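You operate a simulated robot arm through the tools that you are given. There is no shell and no other tool. Be economical: measure what you need, move in short steps, check, and stop when the job is done.

Carry out the task below with a simulated two-armed robot. There is one attempt and no reset: what you move stays moved.

## Task
Take the small orange card on the bench area marked final work and put it away on the top of the rebuild table. Put the blue cup marked new in the inside of the rinse tub. Put the clean filter with blue grip on the bench area marked final work away on the shelf under the short trials table. Put the carton marked post on the bench area marked final work away on the top of the packing table. Put the tall glass with purple band on the bench area marked final work away on the top of the fine work table. Press the yellow button of the paint stamp two times. Press the white button of the ring light to switch it on. Take the blue cup marked spare and put it on top of the white box marked sleeves. Take the measuring glass with black band and put it on the blue shelf below final work. Press the blue button marked send two times. Take the bottle marked cleaner and leave it on the flat yellow pad. Fetch the blue paper roll and stand it on the shelf under the short trials table. Do these in any order. Set down upright: clean filter with blue grip, tall glass with purple band, measuring glass with black band, bottle marked cleaner, blue paper roll.

It is judged by the outcome, as a careful person would: the job done as asked, and still so three seconds after it is handed in. It fails if anything else is knocked over, pushed out of place, dropped, spilled or broken.

## Robot
Two 7-joint arms with two-finger parallel grippers on one trunk, on a base that drives. Base frame: it is fixed to the floor where the robot stands at the start and does not move with it; the origin is under the middle of the robot, x ahead of it, y to its left, z up. Units: m, degrees, N and s.
The left shoulder is at the start at [0.05, 0.168, 1.207], the right one opposite. Places, roughly: blue button marked send [3.1, 2.1, 0.9]; blue cup marked spare [3, 0, 0.75]; blue paper roll (8x8x16 cm) [1.3, 2.8, 0.2]; blue shelf below final work [0.8, -0.2, 0.3]; bottle marked cleaner [1.5, 2.75, 0.25]; flat yellow pad (8x12x2 cm) [2.9, 0.8, 0.8]; inside of the rinse tub [2.9, -2.6, 0.9]; measuring glass with black band [3, 0, 0.75]; shelf under the short trials table [-1.4, 2.2, 0.3]; top of the fine work table [3.1, -0.2, 0.8]; top of the packing table [3.1, -4.7, 0.9]; top of the rebuild table [-1.3, -6.2, 0.9]; white box marked sleeves [3, -0.25, 0.75]; white button of the ring light [0.6, -2.5, 1.3]; yellow button of the paint stamp [1, 0.7, 0.9]. Payload 1.57 kg a hand.
The tool frame of a hand sits at the grasp point between the pads (the TCP): z along the fingers, y along the line on which they close. The tips reach 0.03 m beyond it. Largest opening 0.08 m; finger width 0.017, thickness 0.012; the body of the gripper, 0.04 by 0.082 m, starts 0.08 m behind the TCP.
Orientation is told as [roll, pitch, yaw] about the base's x, y, z axes, in that order, counted from this pose: with the fingers straight down and closing along the base's y, the tool's x points along the base's -x, its y along +y and its z along -z.

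## Interface
- The arms move only by the tool step_arm. It takes "left_steps", "right_steps" or both (then of equal length, played together; a hand with none holds still); each is a list of rows, each an object (a shift or turn left out is 0, a gripper value left out holds the last) with "dr": the turn, a rotation vector about the base's x, y, z in units of 60 degrees (1.0 is 60 degrees), a list of three; "slide": the shift along the base's x, y, z in units of 150 mm (1.0 is 150 mm), a list of three; "jaw": the closure in counts, from 0 (fully open) to 255 (shut). In form: [{"dr": [rx, ry, rz], "slide": [x, y, z], "jaw": jaw}, ...]. A call has 1 to 12 rows; each row is the pose to reach, as a shift and turn from the pose commanded when the call began. A call with a number of a shift or a turn outside -1 to 1 is refused whole. A row lasts 0.2 s, in which the tool goes at most 0.05 m and 8.6 degrees; a call with a longer step from one row to the next is refused whole, and so is a gripper value outside its range. A pose out of reach is approached as far as the arm can. The call stops where the force on the tool passes 40 N (or 10 N more than at its start, if that is more) or the arm is blocked; 0.2 s more then pass. The fingers move at their own pace (about 0.045 m/s each) and stop on an object; they squeeze with about 31 N. The grip force told is the motor's: it shows also when the fingers shut on nothing. Time passes only in rows, and 0.2 s behind the last, so rows that repeat a pose let the fingers close. The reply holds the time, the measured pose of the TCP, the force on the tool along the base axes, the opening and the grip force, in the units named above and with some noise, with the torque about the TCP (base axes, N m) and any sound that the robot's microphone picked up.
- Cameras (640 x 400 px; columns grow to the right, rows downward): "scene" is now at [0.1173, 0.0194, 1.3955]; the picture's right is [0.22, -0.98, 0.00], its down [-0.74, -0.17, -0.65] and it looks along [0.63, 0.14, -0.76] (base axes); focal length 219 px, centre (320, 200). "left" rides on the left gripper at [0.072, 0.007, -0.122] in its tool frame; the picture's right is [-0.09, 1.00, 0.00], its down [-0.84, -0.08, -0.54] and it looks along [-0.54, -0.05, 0.84] (tool axes); focal length 238 px, centre (320, 200). "right" rides on the right gripper at [0.072, -0.007, -0.122] in its tool frame; the picture's right is [0.09, 1.00, 0.00], its down [-0.84, 0.08, -0.54] and it looks along [-0.54, 0.05, 0.84] (tool axes); focal length 238 px, centre (320, 200).
- get_image(camera): a new picture of that camera. The clock stands still meanwhile.
- move_column(by): slides the trunk up (or, below 0, down) by that many m; the arms and the scene camera ride with it, the base frame stays. It gives what a move gives, with no picture.
- base_move(legs): drives the robot by 1 to 6 legs, each [ahead, left, turn to the left] in m, m and degrees, along the robot's own axes; the way and the turn of a leg run together, so that a leg with both is an arc; at most 1.5 m and 180 degrees a leg. The arms and the cameras ride along, it lands a little off, and it stops where it bumps. It gives what a move gives.
- aim_head(pan, tilt): turns the head with the scene camera to pan (to the left, within 80 degrees either way) and tilt (down, from -29 to 69), counted from straight ahead of the robot. It gives what a move gives.
- locate(camera, pixels): there is no depth. For up to 12 entries [column, row, z] of the newest picture of that camera ("zoom" is the newest enlarged one), the place [x, y] in the base frame at which the ray of that pixel passes the height z, good to about 0.002 m. The clock stands still meanwhile.
- close_up(camera, box): a new picture of the part [left, top, right, bottom] of that camera's present view, enlarged. The clock stands still meanwhile.
- close_job(): hands the job in; it is judged then, once.

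Go step by step. Measure first, check grasps and placings, and put right what went wrong. The budget is 357 turns and 290 pictures, counting those below and the enlarged ones. Unless the task says otherwise, let go and move clear before handing in, and close with one line.

The tools are called by a JSON object that holds its "op" and its "data". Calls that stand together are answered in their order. step_arm: Moves the arms, as the interface text tells. Its arguments: {"type":"object","properties":{"left_steps":{"type":"array","items":{"type":"object","properties":{"dr":{"type":"array","items":{"type":"number"}},"slide":{"type":"array","items":{"type":"number"}},"jaw":{"type":"number"}}}},"right_steps":{"type":"array","items":{"type":"object","properties":{"dr":{"type":"array","items":{"type":"number"}},"slide":{"type":"array","items":{"type":"number"}},"jaw":{"type":"number"}}}}},"required":[]} The other tools are called the same way: move_column (by) slides the trunk up or down; base_move (legs) drives the base; aim_head (pan, tilt) turns the head that bears the scene camera; get_image (camera) takes a picture; locate (camera, pixels) gives the place at which the rays of pixels pass given heights; close_up (camera, box) takes an enlarged picture of a part of a camera's view; close_job () hands the job in.

At the start:

```text
time_s: 0.0
left_tcp_pos: [0.3325, 0.2403, 1.2078]
left_tool_rot: [-0.1, -0.1, 0.1]
left_force: [0.2, -1.3, 0.0]
left_moment: [0.02, 0.01, 0.01]
left_width: 0.08
left_grasp_force: 0.1
right_tcp_pos: [0.3916, -0.1218, 1.2119]
right_tool_rot: [0.2, -0.2, -0.1]
right_force: [0.6, -0.2, 0.7]
right_moment: [0.02, -0.03, -0.02]
right_width: 0.0801
right_grasp_force: 0.1
trunk travel left (down, up): [-0.375, 0.068]
robot x, y, heading: [0.0017, 0.0001, 0.1]
head pan, tilt: [12.6, 49.6]
```

scene: 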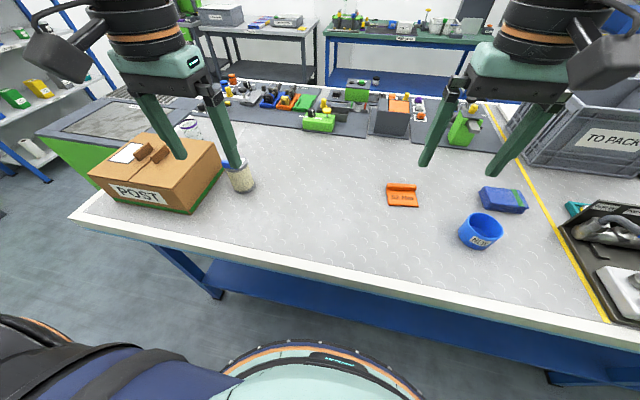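
right: 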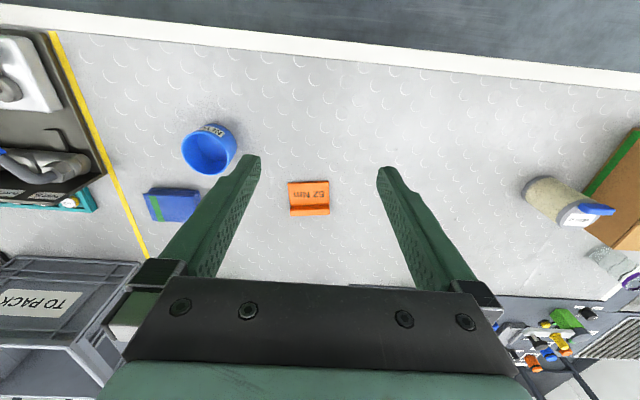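
left: 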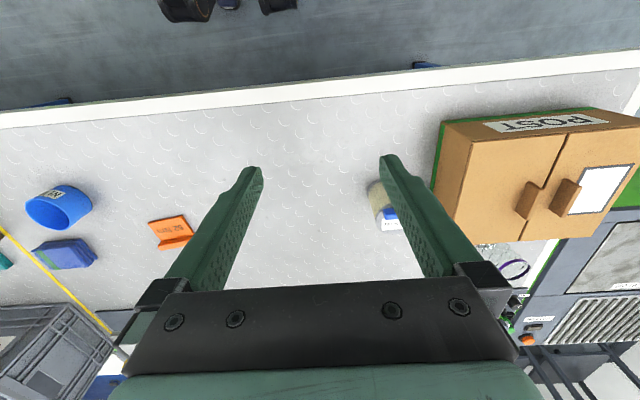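

The pictures show the final work bench with card, cup, filter, carton and glass; I'll triangulate the card between the cameras to find the bench's height.

{"op": "locate", "data": {"camera": "scene", "pixels": [[403, 205, 0.16], [403, 205, 0.8], [403, 205, 0.9], [480, 245, 0.8], [480, 245, 0.9]]}}

{"op": "locate", "data": {"camera": "right", "pixels": [[309, 182, 0.16], [309, 182, 0.8], [309, 182, 0.9]]}}

{"op": "locate", "data": {"camera": "left", "pixels": [[167, 218, 0.16], [167, 218, 0.8], [167, 218, 0.9]]}}

{"op": "aim_head", "data": {"pan": 0, "tilt": 20}}

{"op": "get_image", "data": {"camera": "scene"}}

```text
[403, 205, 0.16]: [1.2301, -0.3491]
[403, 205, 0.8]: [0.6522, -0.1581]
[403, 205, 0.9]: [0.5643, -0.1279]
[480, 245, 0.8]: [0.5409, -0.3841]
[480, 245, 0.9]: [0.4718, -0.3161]
```

```text
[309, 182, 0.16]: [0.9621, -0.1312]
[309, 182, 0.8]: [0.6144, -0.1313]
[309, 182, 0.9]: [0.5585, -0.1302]
```

```text
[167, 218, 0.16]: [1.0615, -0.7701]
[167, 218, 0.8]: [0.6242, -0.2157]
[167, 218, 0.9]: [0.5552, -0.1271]
```

```text
time_s: 0.9
left_tcp_pos: [0.3336, 0.2389, 1.2087]
left_tool_rot: [0.0, -0.2, 0.0]
left_force: [-0.5, 0.0, -0.6]
left_moment: [0.0, 0.03, -0.02]
left_width: 0.08
left_grasp_force: 0.0
right_tcp_pos: [0.3924, -0.1215, 1.2129]
right_tool_rot: [0.1, -0.1, -0.1]
right_force: [-0.3, 0.3, -0.4]
right_moment: [0.01, 0.03, 0.03]
right_width: 0.0801
right_grasp_force: 0.0
trunk travel left (down, up): [-0.375, 0.068]
robot x, y, heading: [-0.0011, 0.0002, 0.2]
head pan, tilt: [0.0, 20.0]
```

```text
286 pictures are left
```

scene: 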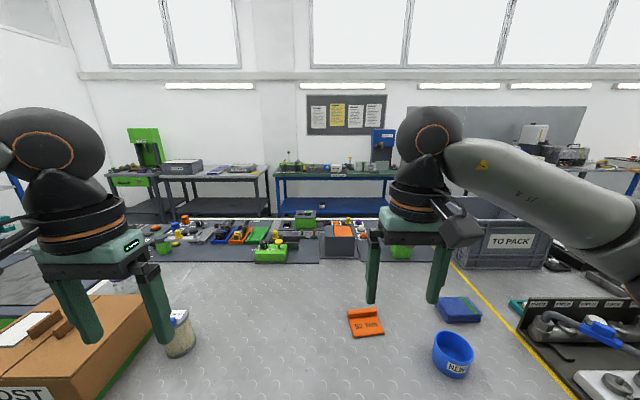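

The bench top lies near z=0.9 (rays agree at (0.56,-0.13)). I look around to learn the layout.

{"op": "aim_head", "data": {"pan": 60, "tilt": 25}}

{"op": "get_image", "data": {"camera": "scene"}}

{"op": "aim_head", "data": {"pan": -65, "tilt": 20}}

{"op": "get_image", "data": {"camera": "scene"}}

```text
time_s: 2.2
left_tcp_pos: [0.3337, 0.2404, 1.2067]
left_tool_rot: [0.0, -0.1, 0.1]
left_force: [-0.1, 0.1, -0.5]
left_moment: [0.0, -0.04, 0.01]
left_width: 0.0801
left_grasp_force: 0.0
right_tcp_pos: [0.3921, -0.1225, 1.2136]
right_tool_rot: [0.0, -0.1, -0.1]
right_force: [-0.7, -0.5, -0.6]
right_moment: [0.04, -0.03, 0.02]
right_width: 0.0801
right_grasp_force: 0.0
trunk travel left (down, up): [-0.375, 0.068]
robot x, y, heading: [0.0004, 0.0009, -0.0]
head pan, tilt: [60.0, 25.0]
```

```text
285 pictures are left
```

scene: 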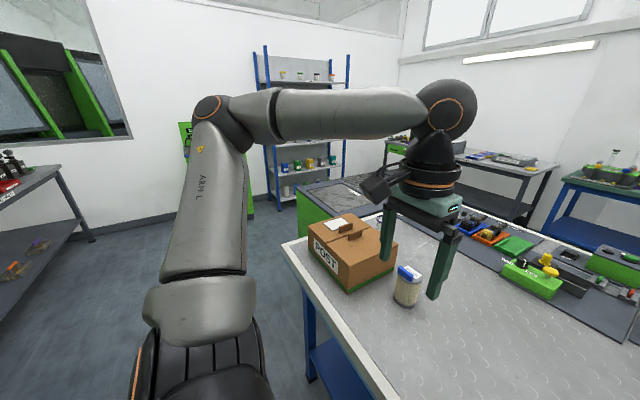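

```text
time_s: 4.3
left_tcp_pos: [0.334, 0.2416, 1.2082]
left_tool_rot: [-0.1, -0.2, 0.1]
left_force: [0.1, 0.7, -0.7]
left_moment: [0.0, -0.02, -0.03]
left_width: 0.0799
left_grasp_force: 0.2
right_tcp_pos: [0.3925, -0.1216, 1.2122]
right_tool_rot: [0.2, -0.1, -0.1]
right_force: [0.3, 0.3, -0.4]
right_moment: [-0.04, 0.0, -0.04]
right_width: 0.0801
right_grasp_force: 0.1
trunk travel left (down, up): [-0.375, 0.068]
robot x, y, heading: [0.0004, -0.0001, 0.2]
head pan, tilt: [-65.0, 20.0]
```

```text
284 pictures are left
```

scene: 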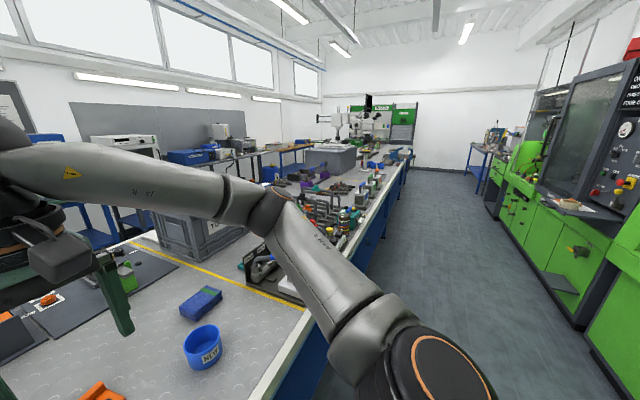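

I need close-ups of the bench back row and the left end, to find the paint stamp and the tall glass.

{"op": "aim_head", "data": {"pan": 35, "tilt": 35}}

{"op": "get_image", "data": {"camera": "scene"}}

{"op": "close_up", "data": {"camera": "scene", "box": [240, 60, 560, 260]}}

```text
time_s: 6.0
left_tcp_pos: [0.3343, 0.2396, 1.2081]
left_tool_rot: [0.0, 0.0, 0.1]
left_force: [-0.2, -0.4, -0.3]
left_moment: [0.01, 0.01, 0.0]
left_width: 0.0801
left_grasp_force: 0.1
right_tcp_pos: [0.392, -0.1217, 1.2114]
right_tool_rot: [0.2, 0.0, -0.2]
right_force: [0.8, -0.2, 0.1]
right_moment: [0.01, 0.02, -0.03]
right_width: 0.08
right_grasp_force: 0.1
trunk travel left (down, up): [-0.375, 0.068]
robot x, y, heading: [0.0032, 0.0013, -0.2]
head pan, tilt: [35.0, 35.0]
```

```text
283 pictures are left
```

scene: 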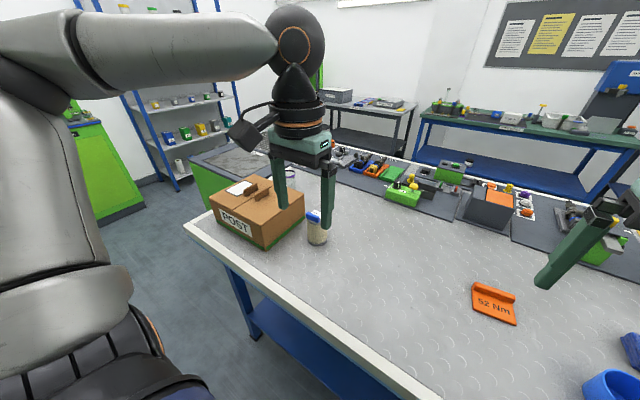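

```text
2.00 times, centred on (400, 160) of scene
```

zoom: 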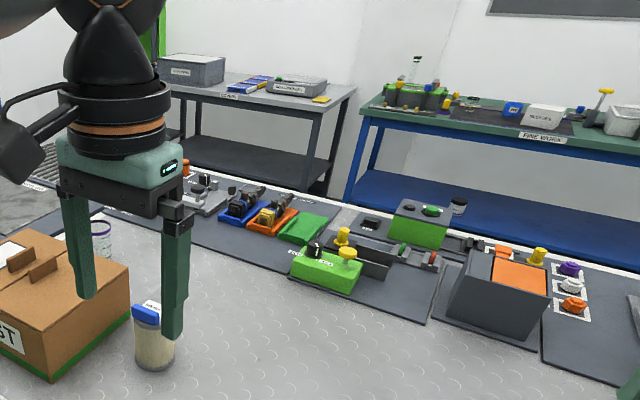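

The glass (zoom 100,235) and the stamp zone are hidden behind the left gripper. I move the left hand ahead-left to look with its camera.

{"op": "step_arm", "data": {"left_steps": [{"slide": [0.3, 0.1, 0]}, {"slide": [0.6, 0.2, 0]}, {"slide": [0.9, 0.3, 0]}, {"slide": [1, 0.5, 0]}]}}

{"op": "get_image", "data": {"camera": "left"}}

{"op": "close_up", "data": {"camera": "scene", "box": [180, 100, 420, 250]}}

```text
time_s: 7.0
left_tcp_pos: [0.4842, 0.3138, 1.2079]
left_tool_rot: [-0.1, -0.1, 0.1]
left_force: [-0.1, 0.5, 0.3]
left_moment: [-0.02, -0.02, -0.02]
left_width: 0.0798
left_grasp_force: 0.1
right_tcp_pos: [0.3915, -0.1208, 1.2123]
right_tool_rot: [0.1, -0.1, -0.1]
right_force: [0.0, 1.4, 0.5]
right_moment: [-0.02, 0.01, -0.02]
right_width: 0.0803
right_grasp_force: 0.0
trunk travel left (down, up): [-0.375, 0.068]
robot x, y, heading: [-0.0015, -0.0005, 0.1]
head pan, tilt: [35.0, 35.0]
```

```text
281 pictures are left
```

left: 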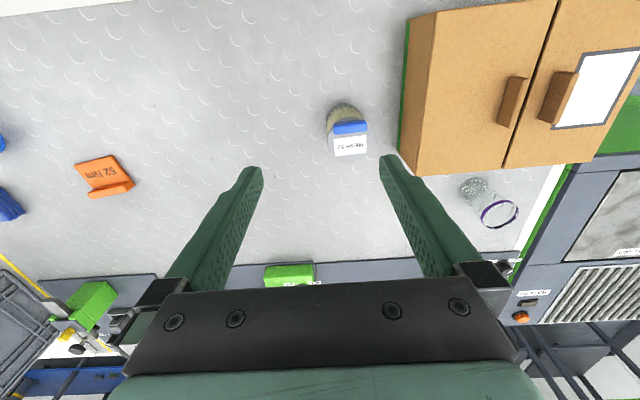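

```text
2.67 times, centred on (300, 175) of scene
```

zoom: 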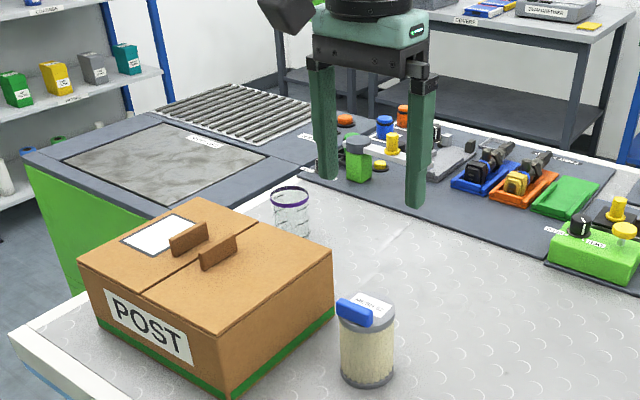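

Filter at zoom (368,345), glass at (290,210), stamp group near (400,145). I measure filter, glass, carton handles.

{"op": "locate", "data": {"camera": "zoom", "pixels": [[367, 384, 0.9], [341, 372, 0.9], [394, 372, 0.9], [367, 315, 1.0], [367, 315, 1.02], [190, 235, 1.07], [218, 252, 1.07], [291, 190, 1.0], [291, 190, 1.03], [291, 237, 0.9]]}}

{"op": "locate", "data": {"camera": "left", "pixels": [[346, 138, 0.98], [346, 138, 1.0], [344, 108, 0.9], [511, 100, 1.07], [558, 96, 1.07], [499, 214, 1.0], [499, 214, 1.03], [475, 190, 0.9], [405, 160, 0.9], [437, 10, 1.0]]}}

```text
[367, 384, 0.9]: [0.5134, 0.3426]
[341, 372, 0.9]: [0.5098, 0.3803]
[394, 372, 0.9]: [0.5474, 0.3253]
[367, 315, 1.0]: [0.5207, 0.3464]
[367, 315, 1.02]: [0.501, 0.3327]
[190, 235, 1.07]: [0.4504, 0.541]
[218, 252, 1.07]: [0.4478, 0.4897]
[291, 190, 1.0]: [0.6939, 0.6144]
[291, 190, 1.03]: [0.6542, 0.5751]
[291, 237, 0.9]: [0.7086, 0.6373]
```

```text
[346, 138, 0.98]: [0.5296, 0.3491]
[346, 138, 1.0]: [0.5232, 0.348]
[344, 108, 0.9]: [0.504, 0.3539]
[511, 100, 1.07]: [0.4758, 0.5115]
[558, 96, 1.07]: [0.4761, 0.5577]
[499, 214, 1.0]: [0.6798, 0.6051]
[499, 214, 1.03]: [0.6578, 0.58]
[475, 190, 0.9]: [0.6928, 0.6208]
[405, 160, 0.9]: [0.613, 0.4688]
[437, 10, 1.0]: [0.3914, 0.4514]
```

Filter axis ≈ (0.525,0.35), top z≈1.0; glass rim ≈ (0.664,0.584,1.02). I tilt the left hand 45° forward and bring it before the filter, so it can later be placed on the low shelf.

{"op": "step_arm", "data": {"left_steps": [{"dr": [0, -0.125, 0], "slide": [-0.074, 0.042, -0.142]}, {"dr": [0, -0.25, 0], "slide": [-0.149, 0.084, -0.284]}, {"dr": [0, -0.375, 0], "slide": [-0.223, 0.127, -0.426]}, {"dr": [0, -0.5, 0], "slide": [-0.298, 0.169, -0.569]}, {"dr": [0, -0.625, 0], "slide": [-0.372, 0.211, -0.711]}, {"dr": [0, -0.75, 0], "slide": [-0.447, 0.253, -0.853]}, {"dr": [0, -0.75, 0], "slide": [-0.447, 0.253, -0.853]}]}}

{"op": "get_image", "data": {"camera": "left"}}

{"op": "get_image", "data": {"camera": "scene"}}

```text
time_s: 8.7
left_tcp_pos: [0.4164, 0.3528, 1.0798]
left_tool_rot: [0.1, -45.2, 0.0]
left_force: [0.0, -0.3, -0.3]
left_moment: [-0.03, 0.0, -0.02]
left_width: 0.0799
left_grasp_force: 0.1
right_tcp_pos: [0.3924, -0.1222, 1.2117]
right_tool_rot: [0.1, -0.1, -0.2]
right_force: [-0.2, -0.1, -0.3]
right_moment: [0.02, -0.01, -0.02]
right_width: 0.08
right_grasp_force: 0.0
trunk travel left (down, up): [-0.375, 0.068]
robot x, y, heading: [-0.0013, -0.0012, -0.1]
head pan, tilt: [35.0, 35.0]
```

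```text
279 pictures are left
```

left: 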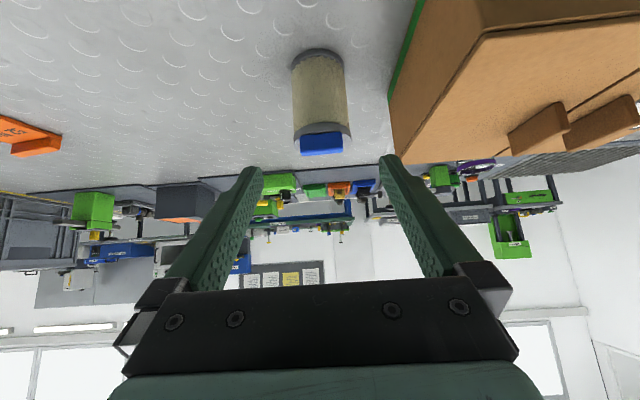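

```text
278 pictures are left
```

scene: 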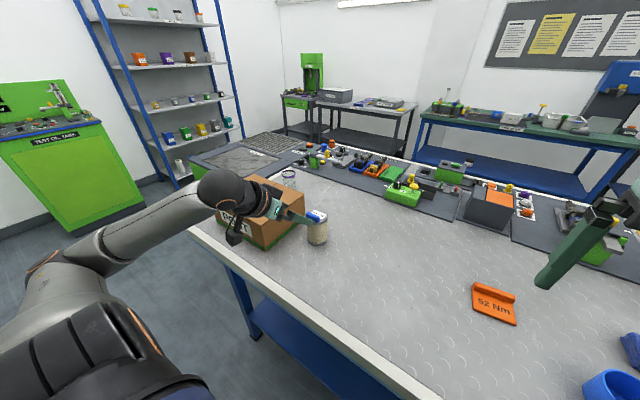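

The filter is centred between the fingers (col 320). I slide in along the fingers and close.

{"op": "step_arm", "data": {"left_steps": [{"slide": [0.18, 0, -0.18]}, {"slide": [0.37, 0, -0.37]}, {"slide": [0.55, 0, -0.55]}, {"slide": [0.73, 0, -0.72]}, {"slide": [0.73, 0, -0.72], "jaw": 255}, {"slide": [0.73, 0, -0.72], "jaw": 255}, {"slide": [0.73, 0, -0.72], "jaw": 255}, {"slide": [0.73, 0, -0.72], "jaw": 255}]}}

{"op": "get_image", "data": {"camera": "left"}}

```text
time_s: 10.4
left_tcp_pos: [0.5268, 0.3528, 0.9707]
left_tool_rot: [-0.2, -45.1, 0.1]
left_force: [-0.6, 0.0, 0.1]
left_moment: [0.0, -0.02, 0.0]
left_width: 0.0648
left_grasp_force: 31.1
right_tcp_pos: [0.3919, -0.1219, 1.2115]
right_tool_rot: [0.1, -0.1, -0.2]
right_force: [0.5, 0.0, -0.1]
right_moment: [-0.05, 0.02, -0.01]
right_width: 0.0799
right_grasp_force: 0.1
trunk travel left (down, up): [-0.375, 0.068]
robot x, y, heading: [-0.0024, 0.0036, -0.2]
head pan, tilt: [35.0, 35.0]
```

```text
277 pictures are left
```

left: 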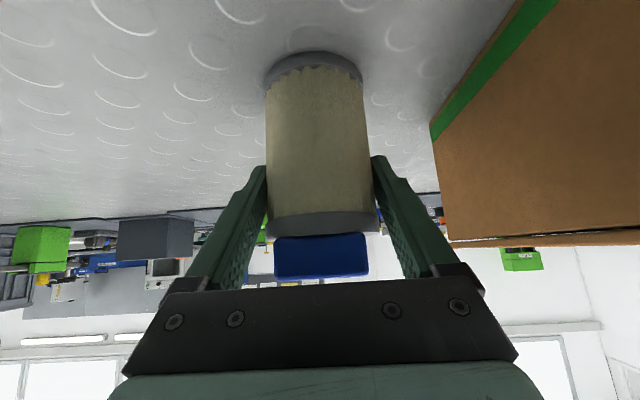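

The filter is held (opening 0.065, grip 31 N). I lift and draw it back.

{"op": "step_arm", "data": {"left_steps": [{"slide": [0, 0, 0.25]}, {"slide": [0, 0, 0.5]}, {"slide": [0, 0, 0.75]}, {"slide": [0, 0, 1]}, {"slide": [-0.3, 0, 1]}, {"slide": [-0.6, 0, 1]}, {"slide": [-0.9, -0.1, 1]}, {"slide": [-1, -0.3, 1]}]}}

{"op": "base_move", "data": {"legs": [[-0.5, 0, 0], [0, 0, 120]]}}

{"op": "aim_head", "data": {"pan": 0, "tilt": 25}}

{"op": "get_image", "data": {"camera": "scene"}}

```text
time_s: 12.2
left_tcp_pos: [0.3889, 0.3131, 1.124]
left_tool_rot: [-0.1, -45.0, 0.1]
left_force: [0.5, -0.2, -0.5]
left_moment: [0.02, -0.02, 0.0]
left_width: 0.0649
left_grasp_force: 31.0
left hand out of reach, approached as far as the arm can: row 8
right_tcp_pos: [0.393, -0.1214, 1.2116]
right_tool_rot: [0.1, -0.1, -0.1]
right_force: [0.8, 1.0, -0.7]
right_moment: [0.03, 0.04, -0.04]
right_width: 0.0801
right_grasp_force: 0.1
trunk travel left (down, up): [-0.375, 0.068]
robot x, y, heading: [-0.0006, -0.0008, 0.1]
head pan, tilt: [35.0, 35.0]
```

```text
time_s: 18.6
left_tcp_pos: [-0.7472, 0.4445, 1.1314]
left_tool_rot: [0.3, -45.4, 82.6]
left_force: [0.7, -0.1, -1.4]
left_moment: [-0.04, -0.01, 0.01]
left_width: 0.0646
left_grasp_force: 31.6
right_tcp_pos: [-0.3187, 0.3974, 1.2035]
right_tool_rot: [0.8, 1.0, 83.1]
right_force: [-0.8, 0.8, -0.5]
right_moment: [0.01, 0.0, 0.0]
right_width: 0.0802
right_grasp_force: 0.1
trunk travel left (down, up): [-0.375, 0.068]
robot x, y, heading: [-0.4989, 0.0044, 83.4]
head pan, tilt: [35.0, 35.0]
stopped in leg 2: the robot was blocked; the commanded pose is now the measured one
```

```text
time_s: 19.6
left_tcp_pos: [-0.7499, 0.4444, 1.1279]
left_tool_rot: [0.4, -45.0, 82.7]
left_force: [0.1, 0.5, -0.9]
left_moment: [0.05, -0.02, -0.01]
left_width: 0.0648
left_grasp_force: 30.9
right_tcp_pos: [-0.3198, 0.4001, 1.2018]
right_tool_rot: [0.8, 1.2, 83.2]
right_force: [0.9, 0.2, -0.5]
right_moment: [0.01, 0.0, -0.05]
right_width: 0.0799
right_grasp_force: 0.0
trunk travel left (down, up): [-0.375, 0.068]
robot x, y, heading: [-0.4943, 0.0067, 83.8]
head pan, tilt: [0.0, 25.0]
```

```text
276 pictures are left
```

scene: 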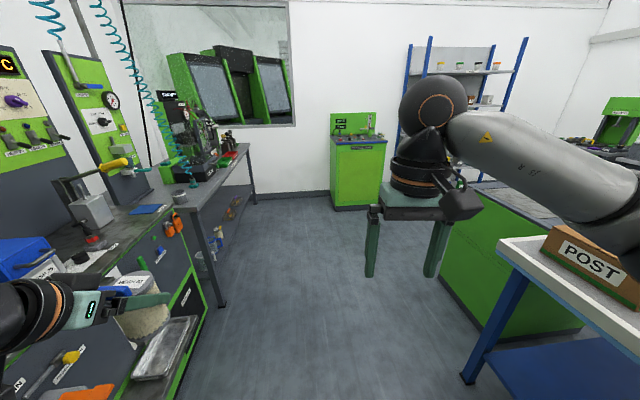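

The turn was blocked near the left-side bench. I look left to see how near things are.

{"op": "aim_head", "data": {"pan": 60, "tilt": 35}}

{"op": "get_image", "data": {"camera": "scene"}}

{"op": "get_image", "data": {"camera": "left"}}

```text
time_s: 20.9
left_tcp_pos: [-0.7489, 0.4443, 1.127]
left_tool_rot: [0.3, -45.2, 82.7]
left_force: [0.5, -0.4, -1.0]
left_moment: [-0.01, 0.03, 0.0]
left_width: 0.065
left_grasp_force: 30.9
right_tcp_pos: [-0.3193, 0.3981, 1.2012]
right_tool_rot: [0.8, 1.1, 83.2]
right_force: [0.2, -0.2, -0.9]
right_moment: [-0.02, -0.01, -0.03]
right_width: 0.08
right_grasp_force: 0.0
trunk travel left (down, up): [-0.375, 0.068]
robot x, y, heading: [-0.4995, 0.0082, 83.2]
head pan, tilt: [60.0, 35.0]
```

```text
275 pictures are left
```

scene: 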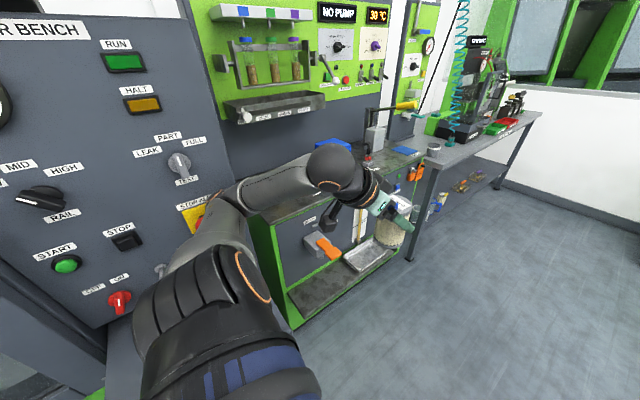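

```text
274 pictures are left
```

left: 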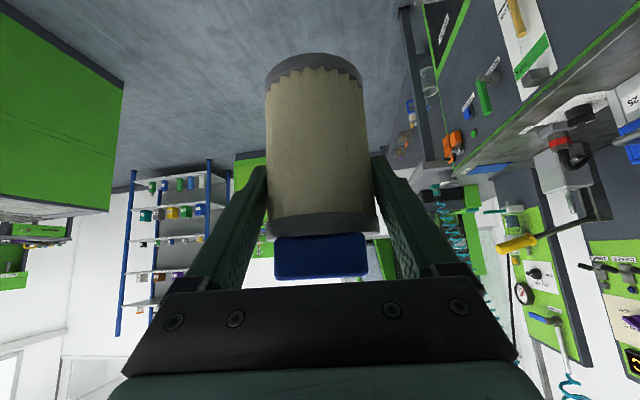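

The left elbow is close to the panel on the left. I shift right, straighten heading, and drive up the aisle toward the table ahead (likely short trials).

{"op": "base_move", "data": {"legs": [[0, -0.22, 0], [0, 0, 6], [1.2, 0, 0]]}}

{"op": "aim_head", "data": {"pan": 40, "tilt": 30}}

{"op": "get_image", "data": {"camera": "scene"}}

```text
time_s: 28.8
left_tcp_pos: [-0.5909, 1.5645, 1.1301]
left_tool_rot: [-0.9, -45.9, 90.1]
left_force: [-0.1, 0.2, -1.2]
left_moment: [-0.03, -0.01, -0.02]
left_width: 0.0648
left_grasp_force: 30.5
right_tcp_pos: [-0.1601, 1.5669, 1.2101]
right_tool_rot: [0.0, 0.1, 89.9]
right_force: [0.0, 0.4, 0.8]
right_moment: [-0.02, -0.02, 0.0]
right_width: 0.08
right_grasp_force: 0.0
trunk travel left (down, up): [-0.375, 0.068]
robot x, y, heading: [-0.2839, 1.1754, 90.2]
head pan, tilt: [60.0, 35.0]
```

```text
time_s: 29.6
left_tcp_pos: [-0.5916, 1.5637, 1.1285]
left_tool_rot: [-0.8, -46.0, 90.1]
left_force: [0.3, 0.4, -1.4]
left_moment: [0.0, 0.02, -0.01]
left_width: 0.0648
left_grasp_force: 31.0
right_tcp_pos: [-0.1591, 1.5673, 1.2103]
right_tool_rot: [0.0, 0.2, 89.9]
right_force: [0.5, -0.3, -0.4]
right_moment: [-0.03, 0.02, -0.01]
right_width: 0.08
right_grasp_force: 0.1
trunk travel left (down, up): [-0.375, 0.068]
robot x, y, heading: [-0.2829, 1.1737, 90.0]
head pan, tilt: [40.0, 30.0]
```

```text
273 pictures are left
```

scene: 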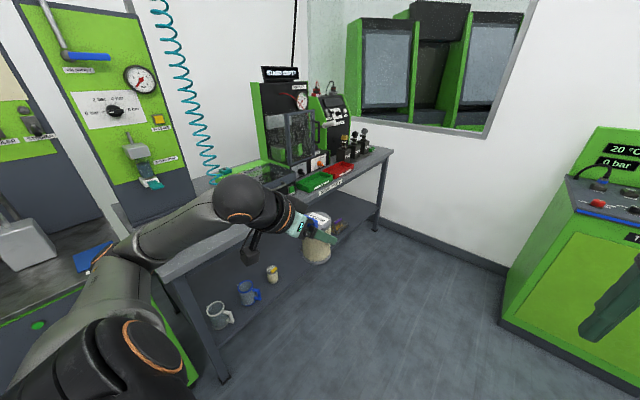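

This looks like the short trials table with its grey shelf. I turn to face it here and strafe along.

{"op": "base_move", "data": {"legs": [[0, 0, 90], [0, -0.8, 0]]}}

{"op": "aim_head", "data": {"pan": 0, "tilt": 40}}

{"op": "get_image", "data": {"camera": "scene"}}

```text
time_s: 37.7
left_tcp_pos: [-0.6698, 1.6668, 1.1288]
left_tool_rot: [-0.7, -45.9, 179.8]
left_force: [0.7, 0.0, -1.3]
left_moment: [-0.02, -0.02, 0.0]
left_width: 0.0646
left_grasp_force: 30.6
right_tcp_pos: [-0.6693, 2.0973, 1.2095]
right_tool_rot: [0.1, 0.1, 179.6]
right_force: [0.5, 0.1, -0.5]
right_moment: [-0.03, -0.01, 0.01]
right_width: 0.0801
right_grasp_force: 0.0
trunk travel left (down, up): [-0.375, 0.068]
robot x, y, heading: [-0.2778, 1.9727, 179.8]
head pan, tilt: [40.0, 30.0]
```

```text
time_s: 38.8
left_tcp_pos: [-0.6688, 1.6661, 1.13]
left_tool_rot: [-0.8, -45.9, 179.8]
left_force: [0.7, 0.6, -0.8]
left_moment: [-0.04, 0.0, 0.0]
left_width: 0.0647
left_grasp_force: 31.4
right_tcp_pos: [-0.6693, 2.0976, 1.2108]
right_tool_rot: [-0.1, 0.1, 179.7]
right_force: [0.1, 0.2, -0.1]
right_moment: [-0.02, -0.01, -0.03]
right_width: 0.08
right_grasp_force: 0.1
trunk travel left (down, up): [-0.375, 0.068]
robot x, y, heading: [-0.2761, 1.975, 179.5]
head pan, tilt: [0.0, 40.0]
```

```text
272 pictures are left
```

scene: 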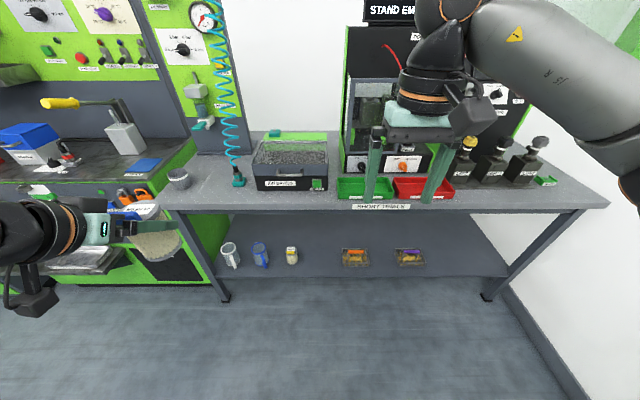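

"SHORT TRIALS" label read at (380,206). I measure the table edge and shelf edge, and items on it.

{"op": "locate", "data": {"camera": "scene", "pixels": [[380, 212, 0.88], [380, 277, 0.3], [292, 260, 0.3], [355, 262, 0.3], [410, 262, 0.3], [470, 265, 0.3], [230, 268, 0.3], [560, 210, 0.88], [210, 212, 0.88], [505, 275, 0.3]]}}

{"op": "move_column", "data": {"by": -0.37}}

{"op": "aim_head", "data": {"pan": 0, "tilt": 30}}

{"op": "get_image", "data": {"camera": "scene"}}

```text
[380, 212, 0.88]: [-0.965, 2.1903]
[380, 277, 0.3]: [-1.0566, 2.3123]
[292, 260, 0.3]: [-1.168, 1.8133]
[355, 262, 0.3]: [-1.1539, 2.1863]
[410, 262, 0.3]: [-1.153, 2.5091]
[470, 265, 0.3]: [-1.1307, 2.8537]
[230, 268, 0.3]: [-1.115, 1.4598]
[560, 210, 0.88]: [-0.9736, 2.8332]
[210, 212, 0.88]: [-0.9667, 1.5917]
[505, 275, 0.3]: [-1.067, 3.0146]
```

```text
time_s: 42.4
left_tcp_pos: [-0.6692, 1.6663, 0.7598]
left_tool_rot: [-0.8, -45.8, 179.8]
left_force: [0.1, 0.3, -0.8]
left_moment: [0.0, -0.02, 0.01]
left_width: 0.0646
left_grasp_force: 30.6
right_tcp_pos: [-0.6686, 2.0967, 0.8402]
right_tool_rot: [0.0, 0.1, 179.6]
right_force: [0.0, -0.2, -0.1]
right_moment: [0.01, -0.02, -0.01]
right_width: 0.0801
right_grasp_force: 0.2
trunk travel left (down, up): [-0.005, 0.438]
robot x, y, heading: [-0.2795, 1.9764, 179.7]
head pan, tilt: [0.0, 40.0]
```

```text
time_s: 43.1
left_tcp_pos: [-0.6686, 1.6654, 0.7592]
left_tool_rot: [-0.9, -45.9, 179.9]
left_force: [-0.1, -1.1, -1.9]
left_moment: [0.02, -0.02, -0.02]
left_width: 0.0647
left_grasp_force: 30.7
right_tcp_pos: [-0.6699, 2.0972, 0.8423]
right_tool_rot: [0.0, 0.1, 179.7]
right_force: [0.1, 0.2, 0.4]
right_moment: [-0.04, -0.01, 0.0]
right_width: 0.0798
right_grasp_force: 0.1
trunk travel left (down, up): [-0.005, 0.438]
robot x, y, heading: [-0.2812, 1.9715, 179.7]
head pan, tilt: [0.0, 30.0]
```

```text
271 pictures are left
```

scene: 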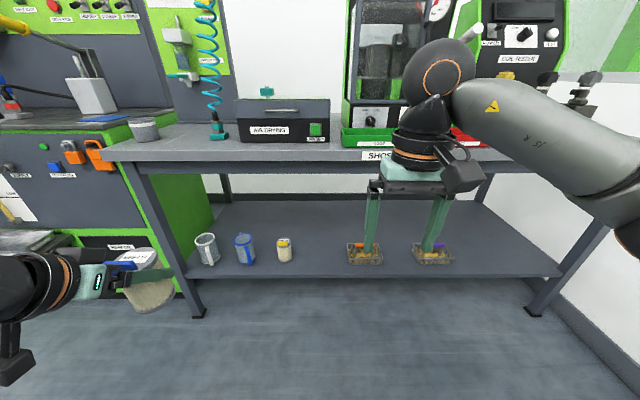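

I triangulate the shelf height from this lower view.

{"op": "locate", "data": {"camera": "scene", "pixels": [[284, 261, 0.25], [284, 261, 0.3], [284, 261, 0.35], [434, 264, 0.3], [380, 279, 0.25], [380, 279, 0.3], [380, 279, 0.35], [320, 245, 0.3], [180, 165, 0.85], [380, 165, 0.85], [195, 278, 0.3]]}}

```text
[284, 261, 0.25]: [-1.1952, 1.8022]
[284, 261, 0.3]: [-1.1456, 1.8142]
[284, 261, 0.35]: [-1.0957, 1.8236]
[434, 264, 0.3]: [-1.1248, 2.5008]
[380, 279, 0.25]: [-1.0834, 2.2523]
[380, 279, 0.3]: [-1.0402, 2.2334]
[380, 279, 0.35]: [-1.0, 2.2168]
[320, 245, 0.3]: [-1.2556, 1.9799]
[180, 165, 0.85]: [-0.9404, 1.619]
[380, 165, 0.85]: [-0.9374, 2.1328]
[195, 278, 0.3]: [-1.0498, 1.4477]
```

Shelf z≈0.25–0.3, front edge x≈-1.06; free spot between the jar (y 1.81) and the brush (y 2.18). I lower the left hand in free space and raise/retract the right.

{"op": "step_arm", "data": {"left_steps": [{"slide": [0, 0.1, -0.3]}, {"slide": [0, 0.2, -0.6]}, {"slide": [0, 0.3, -0.9]}, {"slide": [0, 0.4, -1]}], "right_steps": [{"slide": [0.2, 0, 0.25]}, {"slide": [0.4, 0, 0.5]}, {"slide": [0.5, 0, 0.75]}, {"slide": [0.6, 0, 1]}]}}

{"op": "step_arm", "data": {"left_steps": [{"slide": [0, 0.1, -0.3]}, {"slide": [0, 0.2, -0.6]}, {"slide": [0, 0.3, -0.9]}, {"slide": [0, 0.4, -1]}], "right_steps": [{"slide": [0, 0, 0.2]}, {"slide": [0, 0, 0.4]}, {"slide": [0, 0, 0.5]}, {"slide": [0, 0, 0.5]}]}}

```text
time_s: 44.1
left_tcp_pos: [-0.6799, 1.7257, 0.6039]
left_tool_rot: [-0.8, -45.8, 179.8]
left_force: [-0.3, 0.3, -1.4]
left_moment: [-0.01, 0.03, 0.02]
left_width: 0.0648
left_grasp_force: 30.6
left hand out of reach, approached as far as the arm can: row 1, 2, 3, 4
right_tcp_pos: [-0.5802, 2.0977, 0.9919]
right_tool_rot: [0.0, 0.1, 179.6]
right_force: [-0.2, -0.1, -0.5]
right_moment: [-0.02, -0.01, 0.01]
right_width: 0.0802
right_grasp_force: 0.1
trunk travel left (down, up): [-0.005, 0.438]
robot x, y, heading: [-0.2777, 1.9699, 179.7]
head pan, tilt: [0.0, 30.0]
```

```text
time_s: 45.1
left_tcp_pos: [-0.6762, 1.7855, 0.4551]
left_tool_rot: [-0.8, -45.9, 179.9]
left_force: [-0.2, 0.8, -0.4]
left_moment: [-0.05, 0.01, -0.02]
left_width: 0.0649
left_grasp_force: 30.7
right_tcp_pos: [-0.5787, 2.0973, 1.0479]
right_tool_rot: [0.3, -0.1, 179.7]
right_force: [0.3, -0.4, 0.4]
right_moment: [0.0, -0.01, -0.05]
right_width: 0.0798
right_grasp_force: 0.0
right hand out of reach, approached as far as the arm can: row 3, 4
trunk travel left (down, up): [-0.005, 0.438]
robot x, y, heading: [-0.2742, 1.9733, 179.5]
head pan, tilt: [0.0, 30.0]
```

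{"op": "base_move", "data": {"legs": [[0, -0.17, 0], [0.25, 0, 0]]}}

{"op": "aim_head", "data": {"pan": 10, "tilt": 45}}

{"op": "get_image", "data": {"camera": "scene"}}

{"op": "get_image", "data": {"camera": "left"}}

```text
time_s: 48.0
left_tcp_pos: [-0.927, 1.9572, 0.4559]
left_tool_rot: [-0.7, -45.9, 179.7]
left_force: [0.2, -0.8, -1.3]
left_moment: [0.04, -0.02, 0.02]
left_width: 0.0647
left_grasp_force: 30.8
right_tcp_pos: [-0.8277, 2.2691, 1.0479]
right_tool_rot: [0.2, -0.1, 179.5]
right_force: [-0.1, 0.6, -0.2]
right_moment: [-0.01, 0.01, 0.0]
right_width: 0.0799
right_grasp_force: 0.0
trunk travel left (down, up): [-0.005, 0.438]
robot x, y, heading: [-0.5276, 2.1455, 179.7]
head pan, tilt: [0.0, 30.0]
```

```text
time_s: 48.8
left_tcp_pos: [-0.9267, 1.9576, 0.4546]
left_tool_rot: [-0.8, -45.9, 179.7]
left_force: [0.4, 0.2, -1.7]
left_moment: [-0.01, 0.0, -0.05]
left_width: 0.0645
left_grasp_force: 31.4
right_tcp_pos: [-0.8285, 2.2692, 1.0483]
right_tool_rot: [0.2, -0.1, 179.4]
right_force: [1.3, -0.2, 0.2]
right_moment: [-0.05, 0.0, 0.02]
right_width: 0.0801
right_grasp_force: 0.1
trunk travel left (down, up): [-0.005, 0.438]
robot x, y, heading: [-0.5217, 2.1461, 179.7]
head pan, tilt: [10.0, 45.0]
```

```text
270 pictures are left
```

scene: 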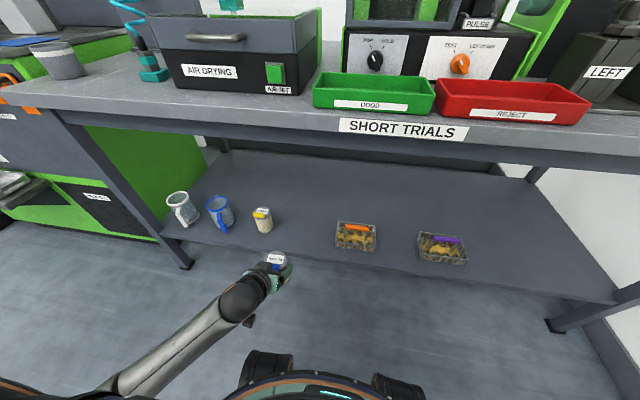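

```text
269 pictures are left
```

left: 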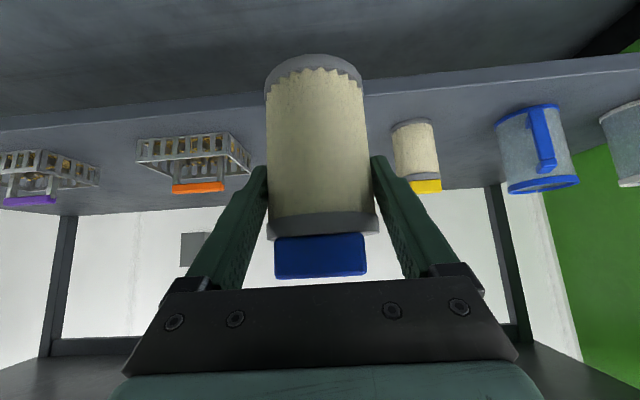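

The shelf is in good view. I pin its height from the two cameras via the yellow-grip filter base and basket corners.

{"op": "locate", "data": {"camera": "scene", "pixels": [[264, 232, 0.22], [264, 232, 0.26], [264, 232, 0.3], [337, 247, 0.26], [337, 247, 0.3], [374, 250, 0.26], [374, 250, 0.3]]}}

{"op": "locate", "data": {"camera": "left", "pixels": [[413, 121, 0.22], [413, 121, 0.26], [413, 121, 0.3], [229, 133, 0.26], [229, 133, 0.3], [138, 141, 0.26], [138, 141, 0.3], [320, 99, 0.26], [320, 99, 0.3]]}}

```text
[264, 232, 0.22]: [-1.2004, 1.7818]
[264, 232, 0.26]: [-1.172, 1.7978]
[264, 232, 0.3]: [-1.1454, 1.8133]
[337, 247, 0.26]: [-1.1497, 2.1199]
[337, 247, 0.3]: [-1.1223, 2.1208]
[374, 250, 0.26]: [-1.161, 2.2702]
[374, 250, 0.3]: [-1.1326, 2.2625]
```

```text
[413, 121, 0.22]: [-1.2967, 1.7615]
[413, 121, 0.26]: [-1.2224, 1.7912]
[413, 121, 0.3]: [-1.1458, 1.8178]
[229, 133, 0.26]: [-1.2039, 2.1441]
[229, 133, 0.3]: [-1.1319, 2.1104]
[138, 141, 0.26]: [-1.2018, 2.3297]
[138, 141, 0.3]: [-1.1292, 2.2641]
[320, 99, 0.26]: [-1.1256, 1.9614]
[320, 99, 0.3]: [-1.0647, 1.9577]
```

Rays agree at z=0.30 for the shelf. I move in over the shelf, then lower gently.

{"op": "step_arm", "data": {"left_steps": [{"slide": [-0.25, 0, 0]}, {"slide": [-0.5, 0, 0]}, {"slide": [-0.75, 0, 0]}, {"slide": [-1, 0, 0]}]}}

{"op": "step_arm", "data": {"left_steps": [{"slide": [-0.25, 0, 0]}, {"slide": [-0.5, 0, -0.1]}, {"slide": [-0.5, 0, -0.25]}, {"slide": [-0.5, 0, -0.4]}, {"slide": [-0.5, 0, -0.46]}, {"slide": [-0.5, 0, -0.51]}, {"slide": [-0.5, 0, -0.55]}]}}

{"op": "get_image", "data": {"camera": "left"}}

```text
time_s: 49.8
left_tcp_pos: [-1.0761, 1.9577, 0.454]
left_tool_rot: [-0.8, -45.8, 179.7]
left_force: [-0.8, 0.1, -1.1]
left_moment: [-0.01, 0.01, 0.05]
left_width: 0.0648
left_grasp_force: 30.9
right_tcp_pos: [-0.8281, 2.2697, 1.0488]
right_tool_rot: [0.2, -0.2, 179.6]
right_force: [-0.9, 0.3, -0.7]
right_moment: [-0.01, 0.0, 0.03]
right_width: 0.0802
right_grasp_force: 0.1
trunk travel left (down, up): [-0.005, 0.438]
robot x, y, heading: [-0.5263, 2.1434, 179.5]
head pan, tilt: [10.0, 45.0]
```

```text
time_s: 51.4
left_tcp_pos: [-1.1522, 1.9563, 0.3725]
left_tool_rot: [-0.8, -45.9, 179.7]
left_force: [0.0, 0.3, -1.5]
left_moment: [-0.01, -0.05, 0.01]
left_width: 0.0647
left_grasp_force: 31.2
right_tcp_pos: [-0.828, 2.2689, 1.0491]
right_tool_rot: [0.3, -0.1, 179.5]
right_force: [0.1, 0.4, -0.3]
right_moment: [0.05, -0.03, -0.01]
right_width: 0.0801
right_grasp_force: 0.1
trunk travel left (down, up): [-0.005, 0.438]
robot x, y, heading: [-0.5249, 2.1465, 179.5]
head pan, tilt: [10.0, 45.0]
```

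```text
268 pictures are left
```

left: 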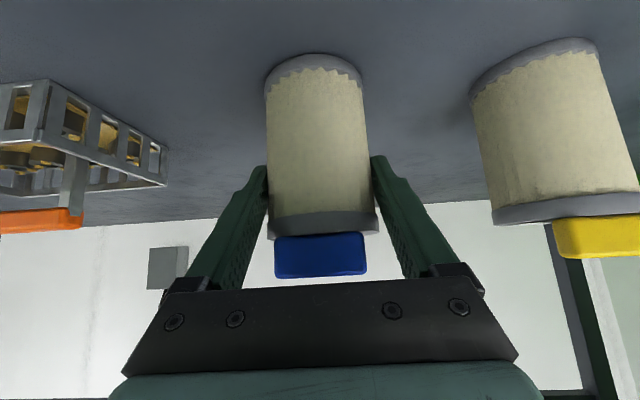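

Nearly at the surface; I lower in tiny steps to feel it.

{"op": "step_arm", "data": {"left_steps": [{"slide": [0, 0, -0.01]}, {"slide": [0, 0, -0.02]}, {"slide": [0, 0, -0.03]}]}}

```text
time_s: 52.1
left_tcp_pos: [-1.1531, 1.9573, 0.3717]
left_tool_rot: [-0.6, -46.2, 179.6]
left_force: [3.6, -1.2, 12.4]
left_moment: [-0.23, -0.59, 0.01]
left_width: 0.0645
left_grasp_force: 31.0
right_tcp_pos: [-0.8272, 2.2698, 1.0494]
right_tool_rot: [0.3, -0.2, 179.5]
right_force: [-0.3, 0.6, -0.7]
right_moment: [0.0, -0.01, -0.02]
right_width: 0.0799
right_grasp_force: 0.1
trunk travel left (down, up): [-0.005, 0.438]
robot x, y, heading: [-0.5294, 2.1433, 179.8]
head pan, tilt: [10.0, 45.0]
```

Contact felt (12 N up). I open and back out along the fingers.

{"op": "step_arm", "data": {"left_steps": [{"slide": [0, 0, 0.012], "jaw": 0}, {"slide": [0, 0, 0.012], "jaw": 0}, {"slide": [0, 0, 0.012], "jaw": 0}, {"slide": [0.15, 0, 0.15]}, {"slide": [0.3, 0, 0.3]}, {"slide": [0.5, 0, 0.5]}, {"slide": [0.7, 0, 0.7]}, {"slide": [0.9, 0, 0.7]}]}}

{"op": "get_image", "data": {"camera": "left"}}

```text
time_s: 54.0
left_tcp_pos: [-1.0149, 1.9571, 0.4753]
left_tool_rot: [-0.7, -45.7, 179.7]
left_force: [-0.2, 0.3, -0.2]
left_moment: [-0.04, -0.02, -0.01]
left_width: 0.08
left_grasp_force: 0.0
right_tcp_pos: [-0.8281, 2.2712, 1.049]
right_tool_rot: [0.1, -0.1, 179.5]
right_force: [-0.4, 0.4, 0.1]
right_moment: [-0.01, 0.01, -0.01]
right_width: 0.0799
right_grasp_force: 0.1
trunk travel left (down, up): [-0.005, 0.438]
robot x, y, heading: [-0.5267, 2.1453, 179.8]
head pan, tilt: [10.0, 45.0]
```

```text
267 pictures are left
```

left: 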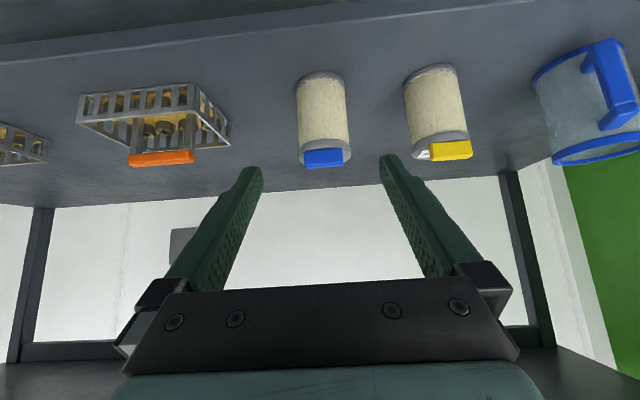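

The filter stands upright on the shelf. I retract the left hand, back off and look toward the rack.

{"op": "step_arm", "data": {"left_steps": [{"slide": [0.3, -0.1, 0.1]}, {"slide": [0.6, -0.2, 0.2]}, {"slide": [0.8, -0.3, 0.3]}]}}

{"op": "base_move", "data": {"legs": [[-0.35, 0.3, 0], [0, 0, -60]]}}

{"op": "aim_head", "data": {"pan": -50, "tilt": 25}}

{"op": "get_image", "data": {"camera": "scene"}}

```text
time_s: 54.8
left_tcp_pos: [-0.8972, 1.9116, 0.5193]
left_tool_rot: [-0.7, -45.9, 179.7]
left_force: [-0.1, -0.6, 0.8]
left_moment: [0.03, 0.01, 0.02]
left_width: 0.08
left_grasp_force: 0.0
right_tcp_pos: [-0.8289, 2.2691, 1.0482]
right_tool_rot: [0.2, -0.1, 179.5]
right_force: [0.6, -1.0, 0.0]
right_moment: [0.05, -0.03, -0.02]
right_width: 0.0799
right_grasp_force: 0.0
trunk travel left (down, up): [-0.005, 0.438]
robot x, y, heading: [-0.5231, 2.1467, 179.7]
head pan, tilt: [10.0, 45.0]
```

```text
time_s: 60.1
left_tcp_pos: [-0.5672, 2.0428, 0.5195]
left_tool_rot: [-0.8, -45.8, 120.5]
left_force: [-0.1, -0.4, 0.1]
left_moment: [0.0, -0.02, 0.03]
left_width: 0.0801
left_grasp_force: 0.1
right_tcp_pos: [-0.2246, 2.1671, 1.0493]
right_tool_rot: [0.2, -0.1, 120.2]
right_force: [0.5, 0.6, 0.4]
right_moment: [0.0, -0.01, 0.0]
right_width: 0.0799
right_grasp_force: 0.1
trunk travel left (down, up): [-0.005, 0.438]
robot x, y, heading: [-0.1798, 1.844, 120.4]
head pan, tilt: [10.0, 45.0]
```

```text
time_s: 61.4
left_tcp_pos: [-0.5679, 2.0415, 0.5199]
left_tool_rot: [-0.7, -45.9, 120.5]
left_force: [-0.2, -0.1, -0.3]
left_moment: [0.02, -0.03, -0.01]
left_width: 0.08
left_grasp_force: 0.1
right_tcp_pos: [-0.2252, 2.1664, 1.0487]
right_tool_rot: [0.3, -0.1, 120.2]
right_force: [0.2, 0.8, 1.1]
right_moment: [-0.02, 0.01, 0.02]
right_width: 0.08
right_grasp_force: 0.0
trunk travel left (down, up): [-0.005, 0.438]
robot x, y, heading: [-0.1798, 1.8442, 120.4]
head pan, tilt: [-50.0, 25.0]
```

```text
266 pictures are left
```

scene: 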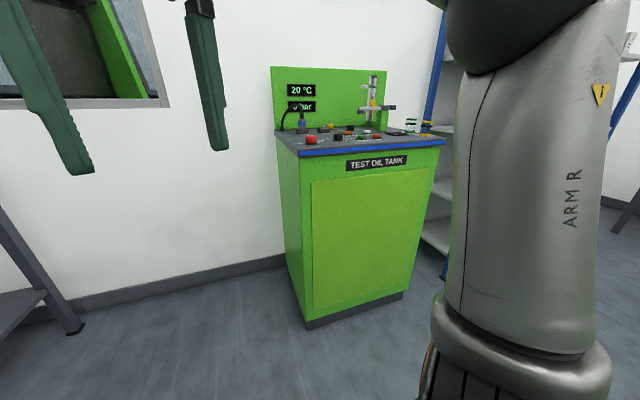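

{"op": "locate", "data": {"camera": "scene", "pixels": [[307, 329, 0.0], [405, 297, 0.0], [290, 255, 0.0], [299, 154, 0.9], [445, 140, 0.9]]}}

{"op": "base_move", "data": {"legs": [[0, 0, -50]]}}

{"op": "get_image", "data": {"camera": "scene"}}

```text
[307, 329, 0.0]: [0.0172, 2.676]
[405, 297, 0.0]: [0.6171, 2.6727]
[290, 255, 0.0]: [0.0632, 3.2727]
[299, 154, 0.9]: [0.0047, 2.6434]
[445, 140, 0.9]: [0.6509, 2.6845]
```

```text
time_s: 64.1
left_tcp_pos: [-0.2761, 2.2695, 0.5188]
left_tool_rot: [-0.7, -45.9, 70.6]
left_force: [0.3, 0.9, 0.1]
left_moment: [-0.02, 0.01, 0.03]
left_width: 0.0802
left_grasp_force: 0.0
right_tcp_pos: [0.0387, 2.0867, 1.0489]
right_tool_rot: [0.1, -0.1, 70.3]
right_force: [-0.5, 1.1, -0.1]
right_moment: [-0.04, -0.01, 0.02]
right_width: 0.0799
right_grasp_force: 0.1
trunk travel left (down, up): [-0.005, 0.438]
robot x, y, heading: [-0.1807, 1.8453, 70.3]
head pan, tilt: [-50.0, 25.0]
```

```text
265 pictures are left
```

scene: 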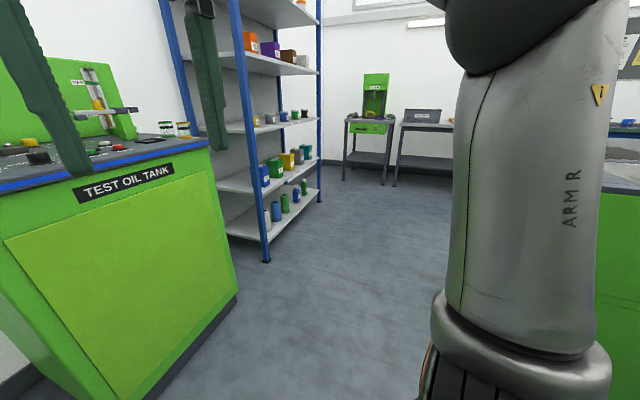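

{"op": "locate", "data": {"camera": "scene", "pixels": [[603, 192, 0.9], [267, 262, 0.0], [320, 201, 0.0], [230, 222, 0.2], [262, 244, 0.2], [318, 192, 0.2]]}}

{"op": "aim_head", "data": {"pan": -75, "tilt": 35}}

{"op": "get_image", "data": {"camera": "scene"}}

```text
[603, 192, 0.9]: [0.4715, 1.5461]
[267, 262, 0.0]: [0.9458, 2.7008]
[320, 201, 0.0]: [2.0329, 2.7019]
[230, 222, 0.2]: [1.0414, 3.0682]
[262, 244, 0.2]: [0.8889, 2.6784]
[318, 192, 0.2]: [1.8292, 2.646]
```

```text
time_s: 65.0
left_tcp_pos: [-0.2766, 2.2701, 0.5186]
left_tool_rot: [-0.8, -46.0, 70.6]
left_force: [0.2, -0.6, -0.2]
left_moment: [-0.01, -0.01, 0.02]
left_width: 0.0801
left_grasp_force: 0.1
right_tcp_pos: [0.0399, 2.088, 1.0489]
right_tool_rot: [0.2, -0.1, 70.3]
right_force: [0.3, -0.4, -0.2]
right_moment: [0.02, -0.01, -0.03]
right_width: 0.0801
right_grasp_force: 0.0
trunk travel left (down, up): [-0.005, 0.438]
robot x, y, heading: [-0.1788, 1.846, 70.7]
head pan, tilt: [-75.0, 35.0]
```

```text
264 pictures are left
```

scene: 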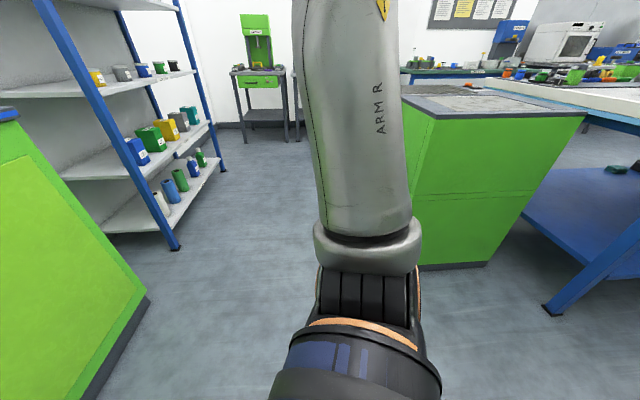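

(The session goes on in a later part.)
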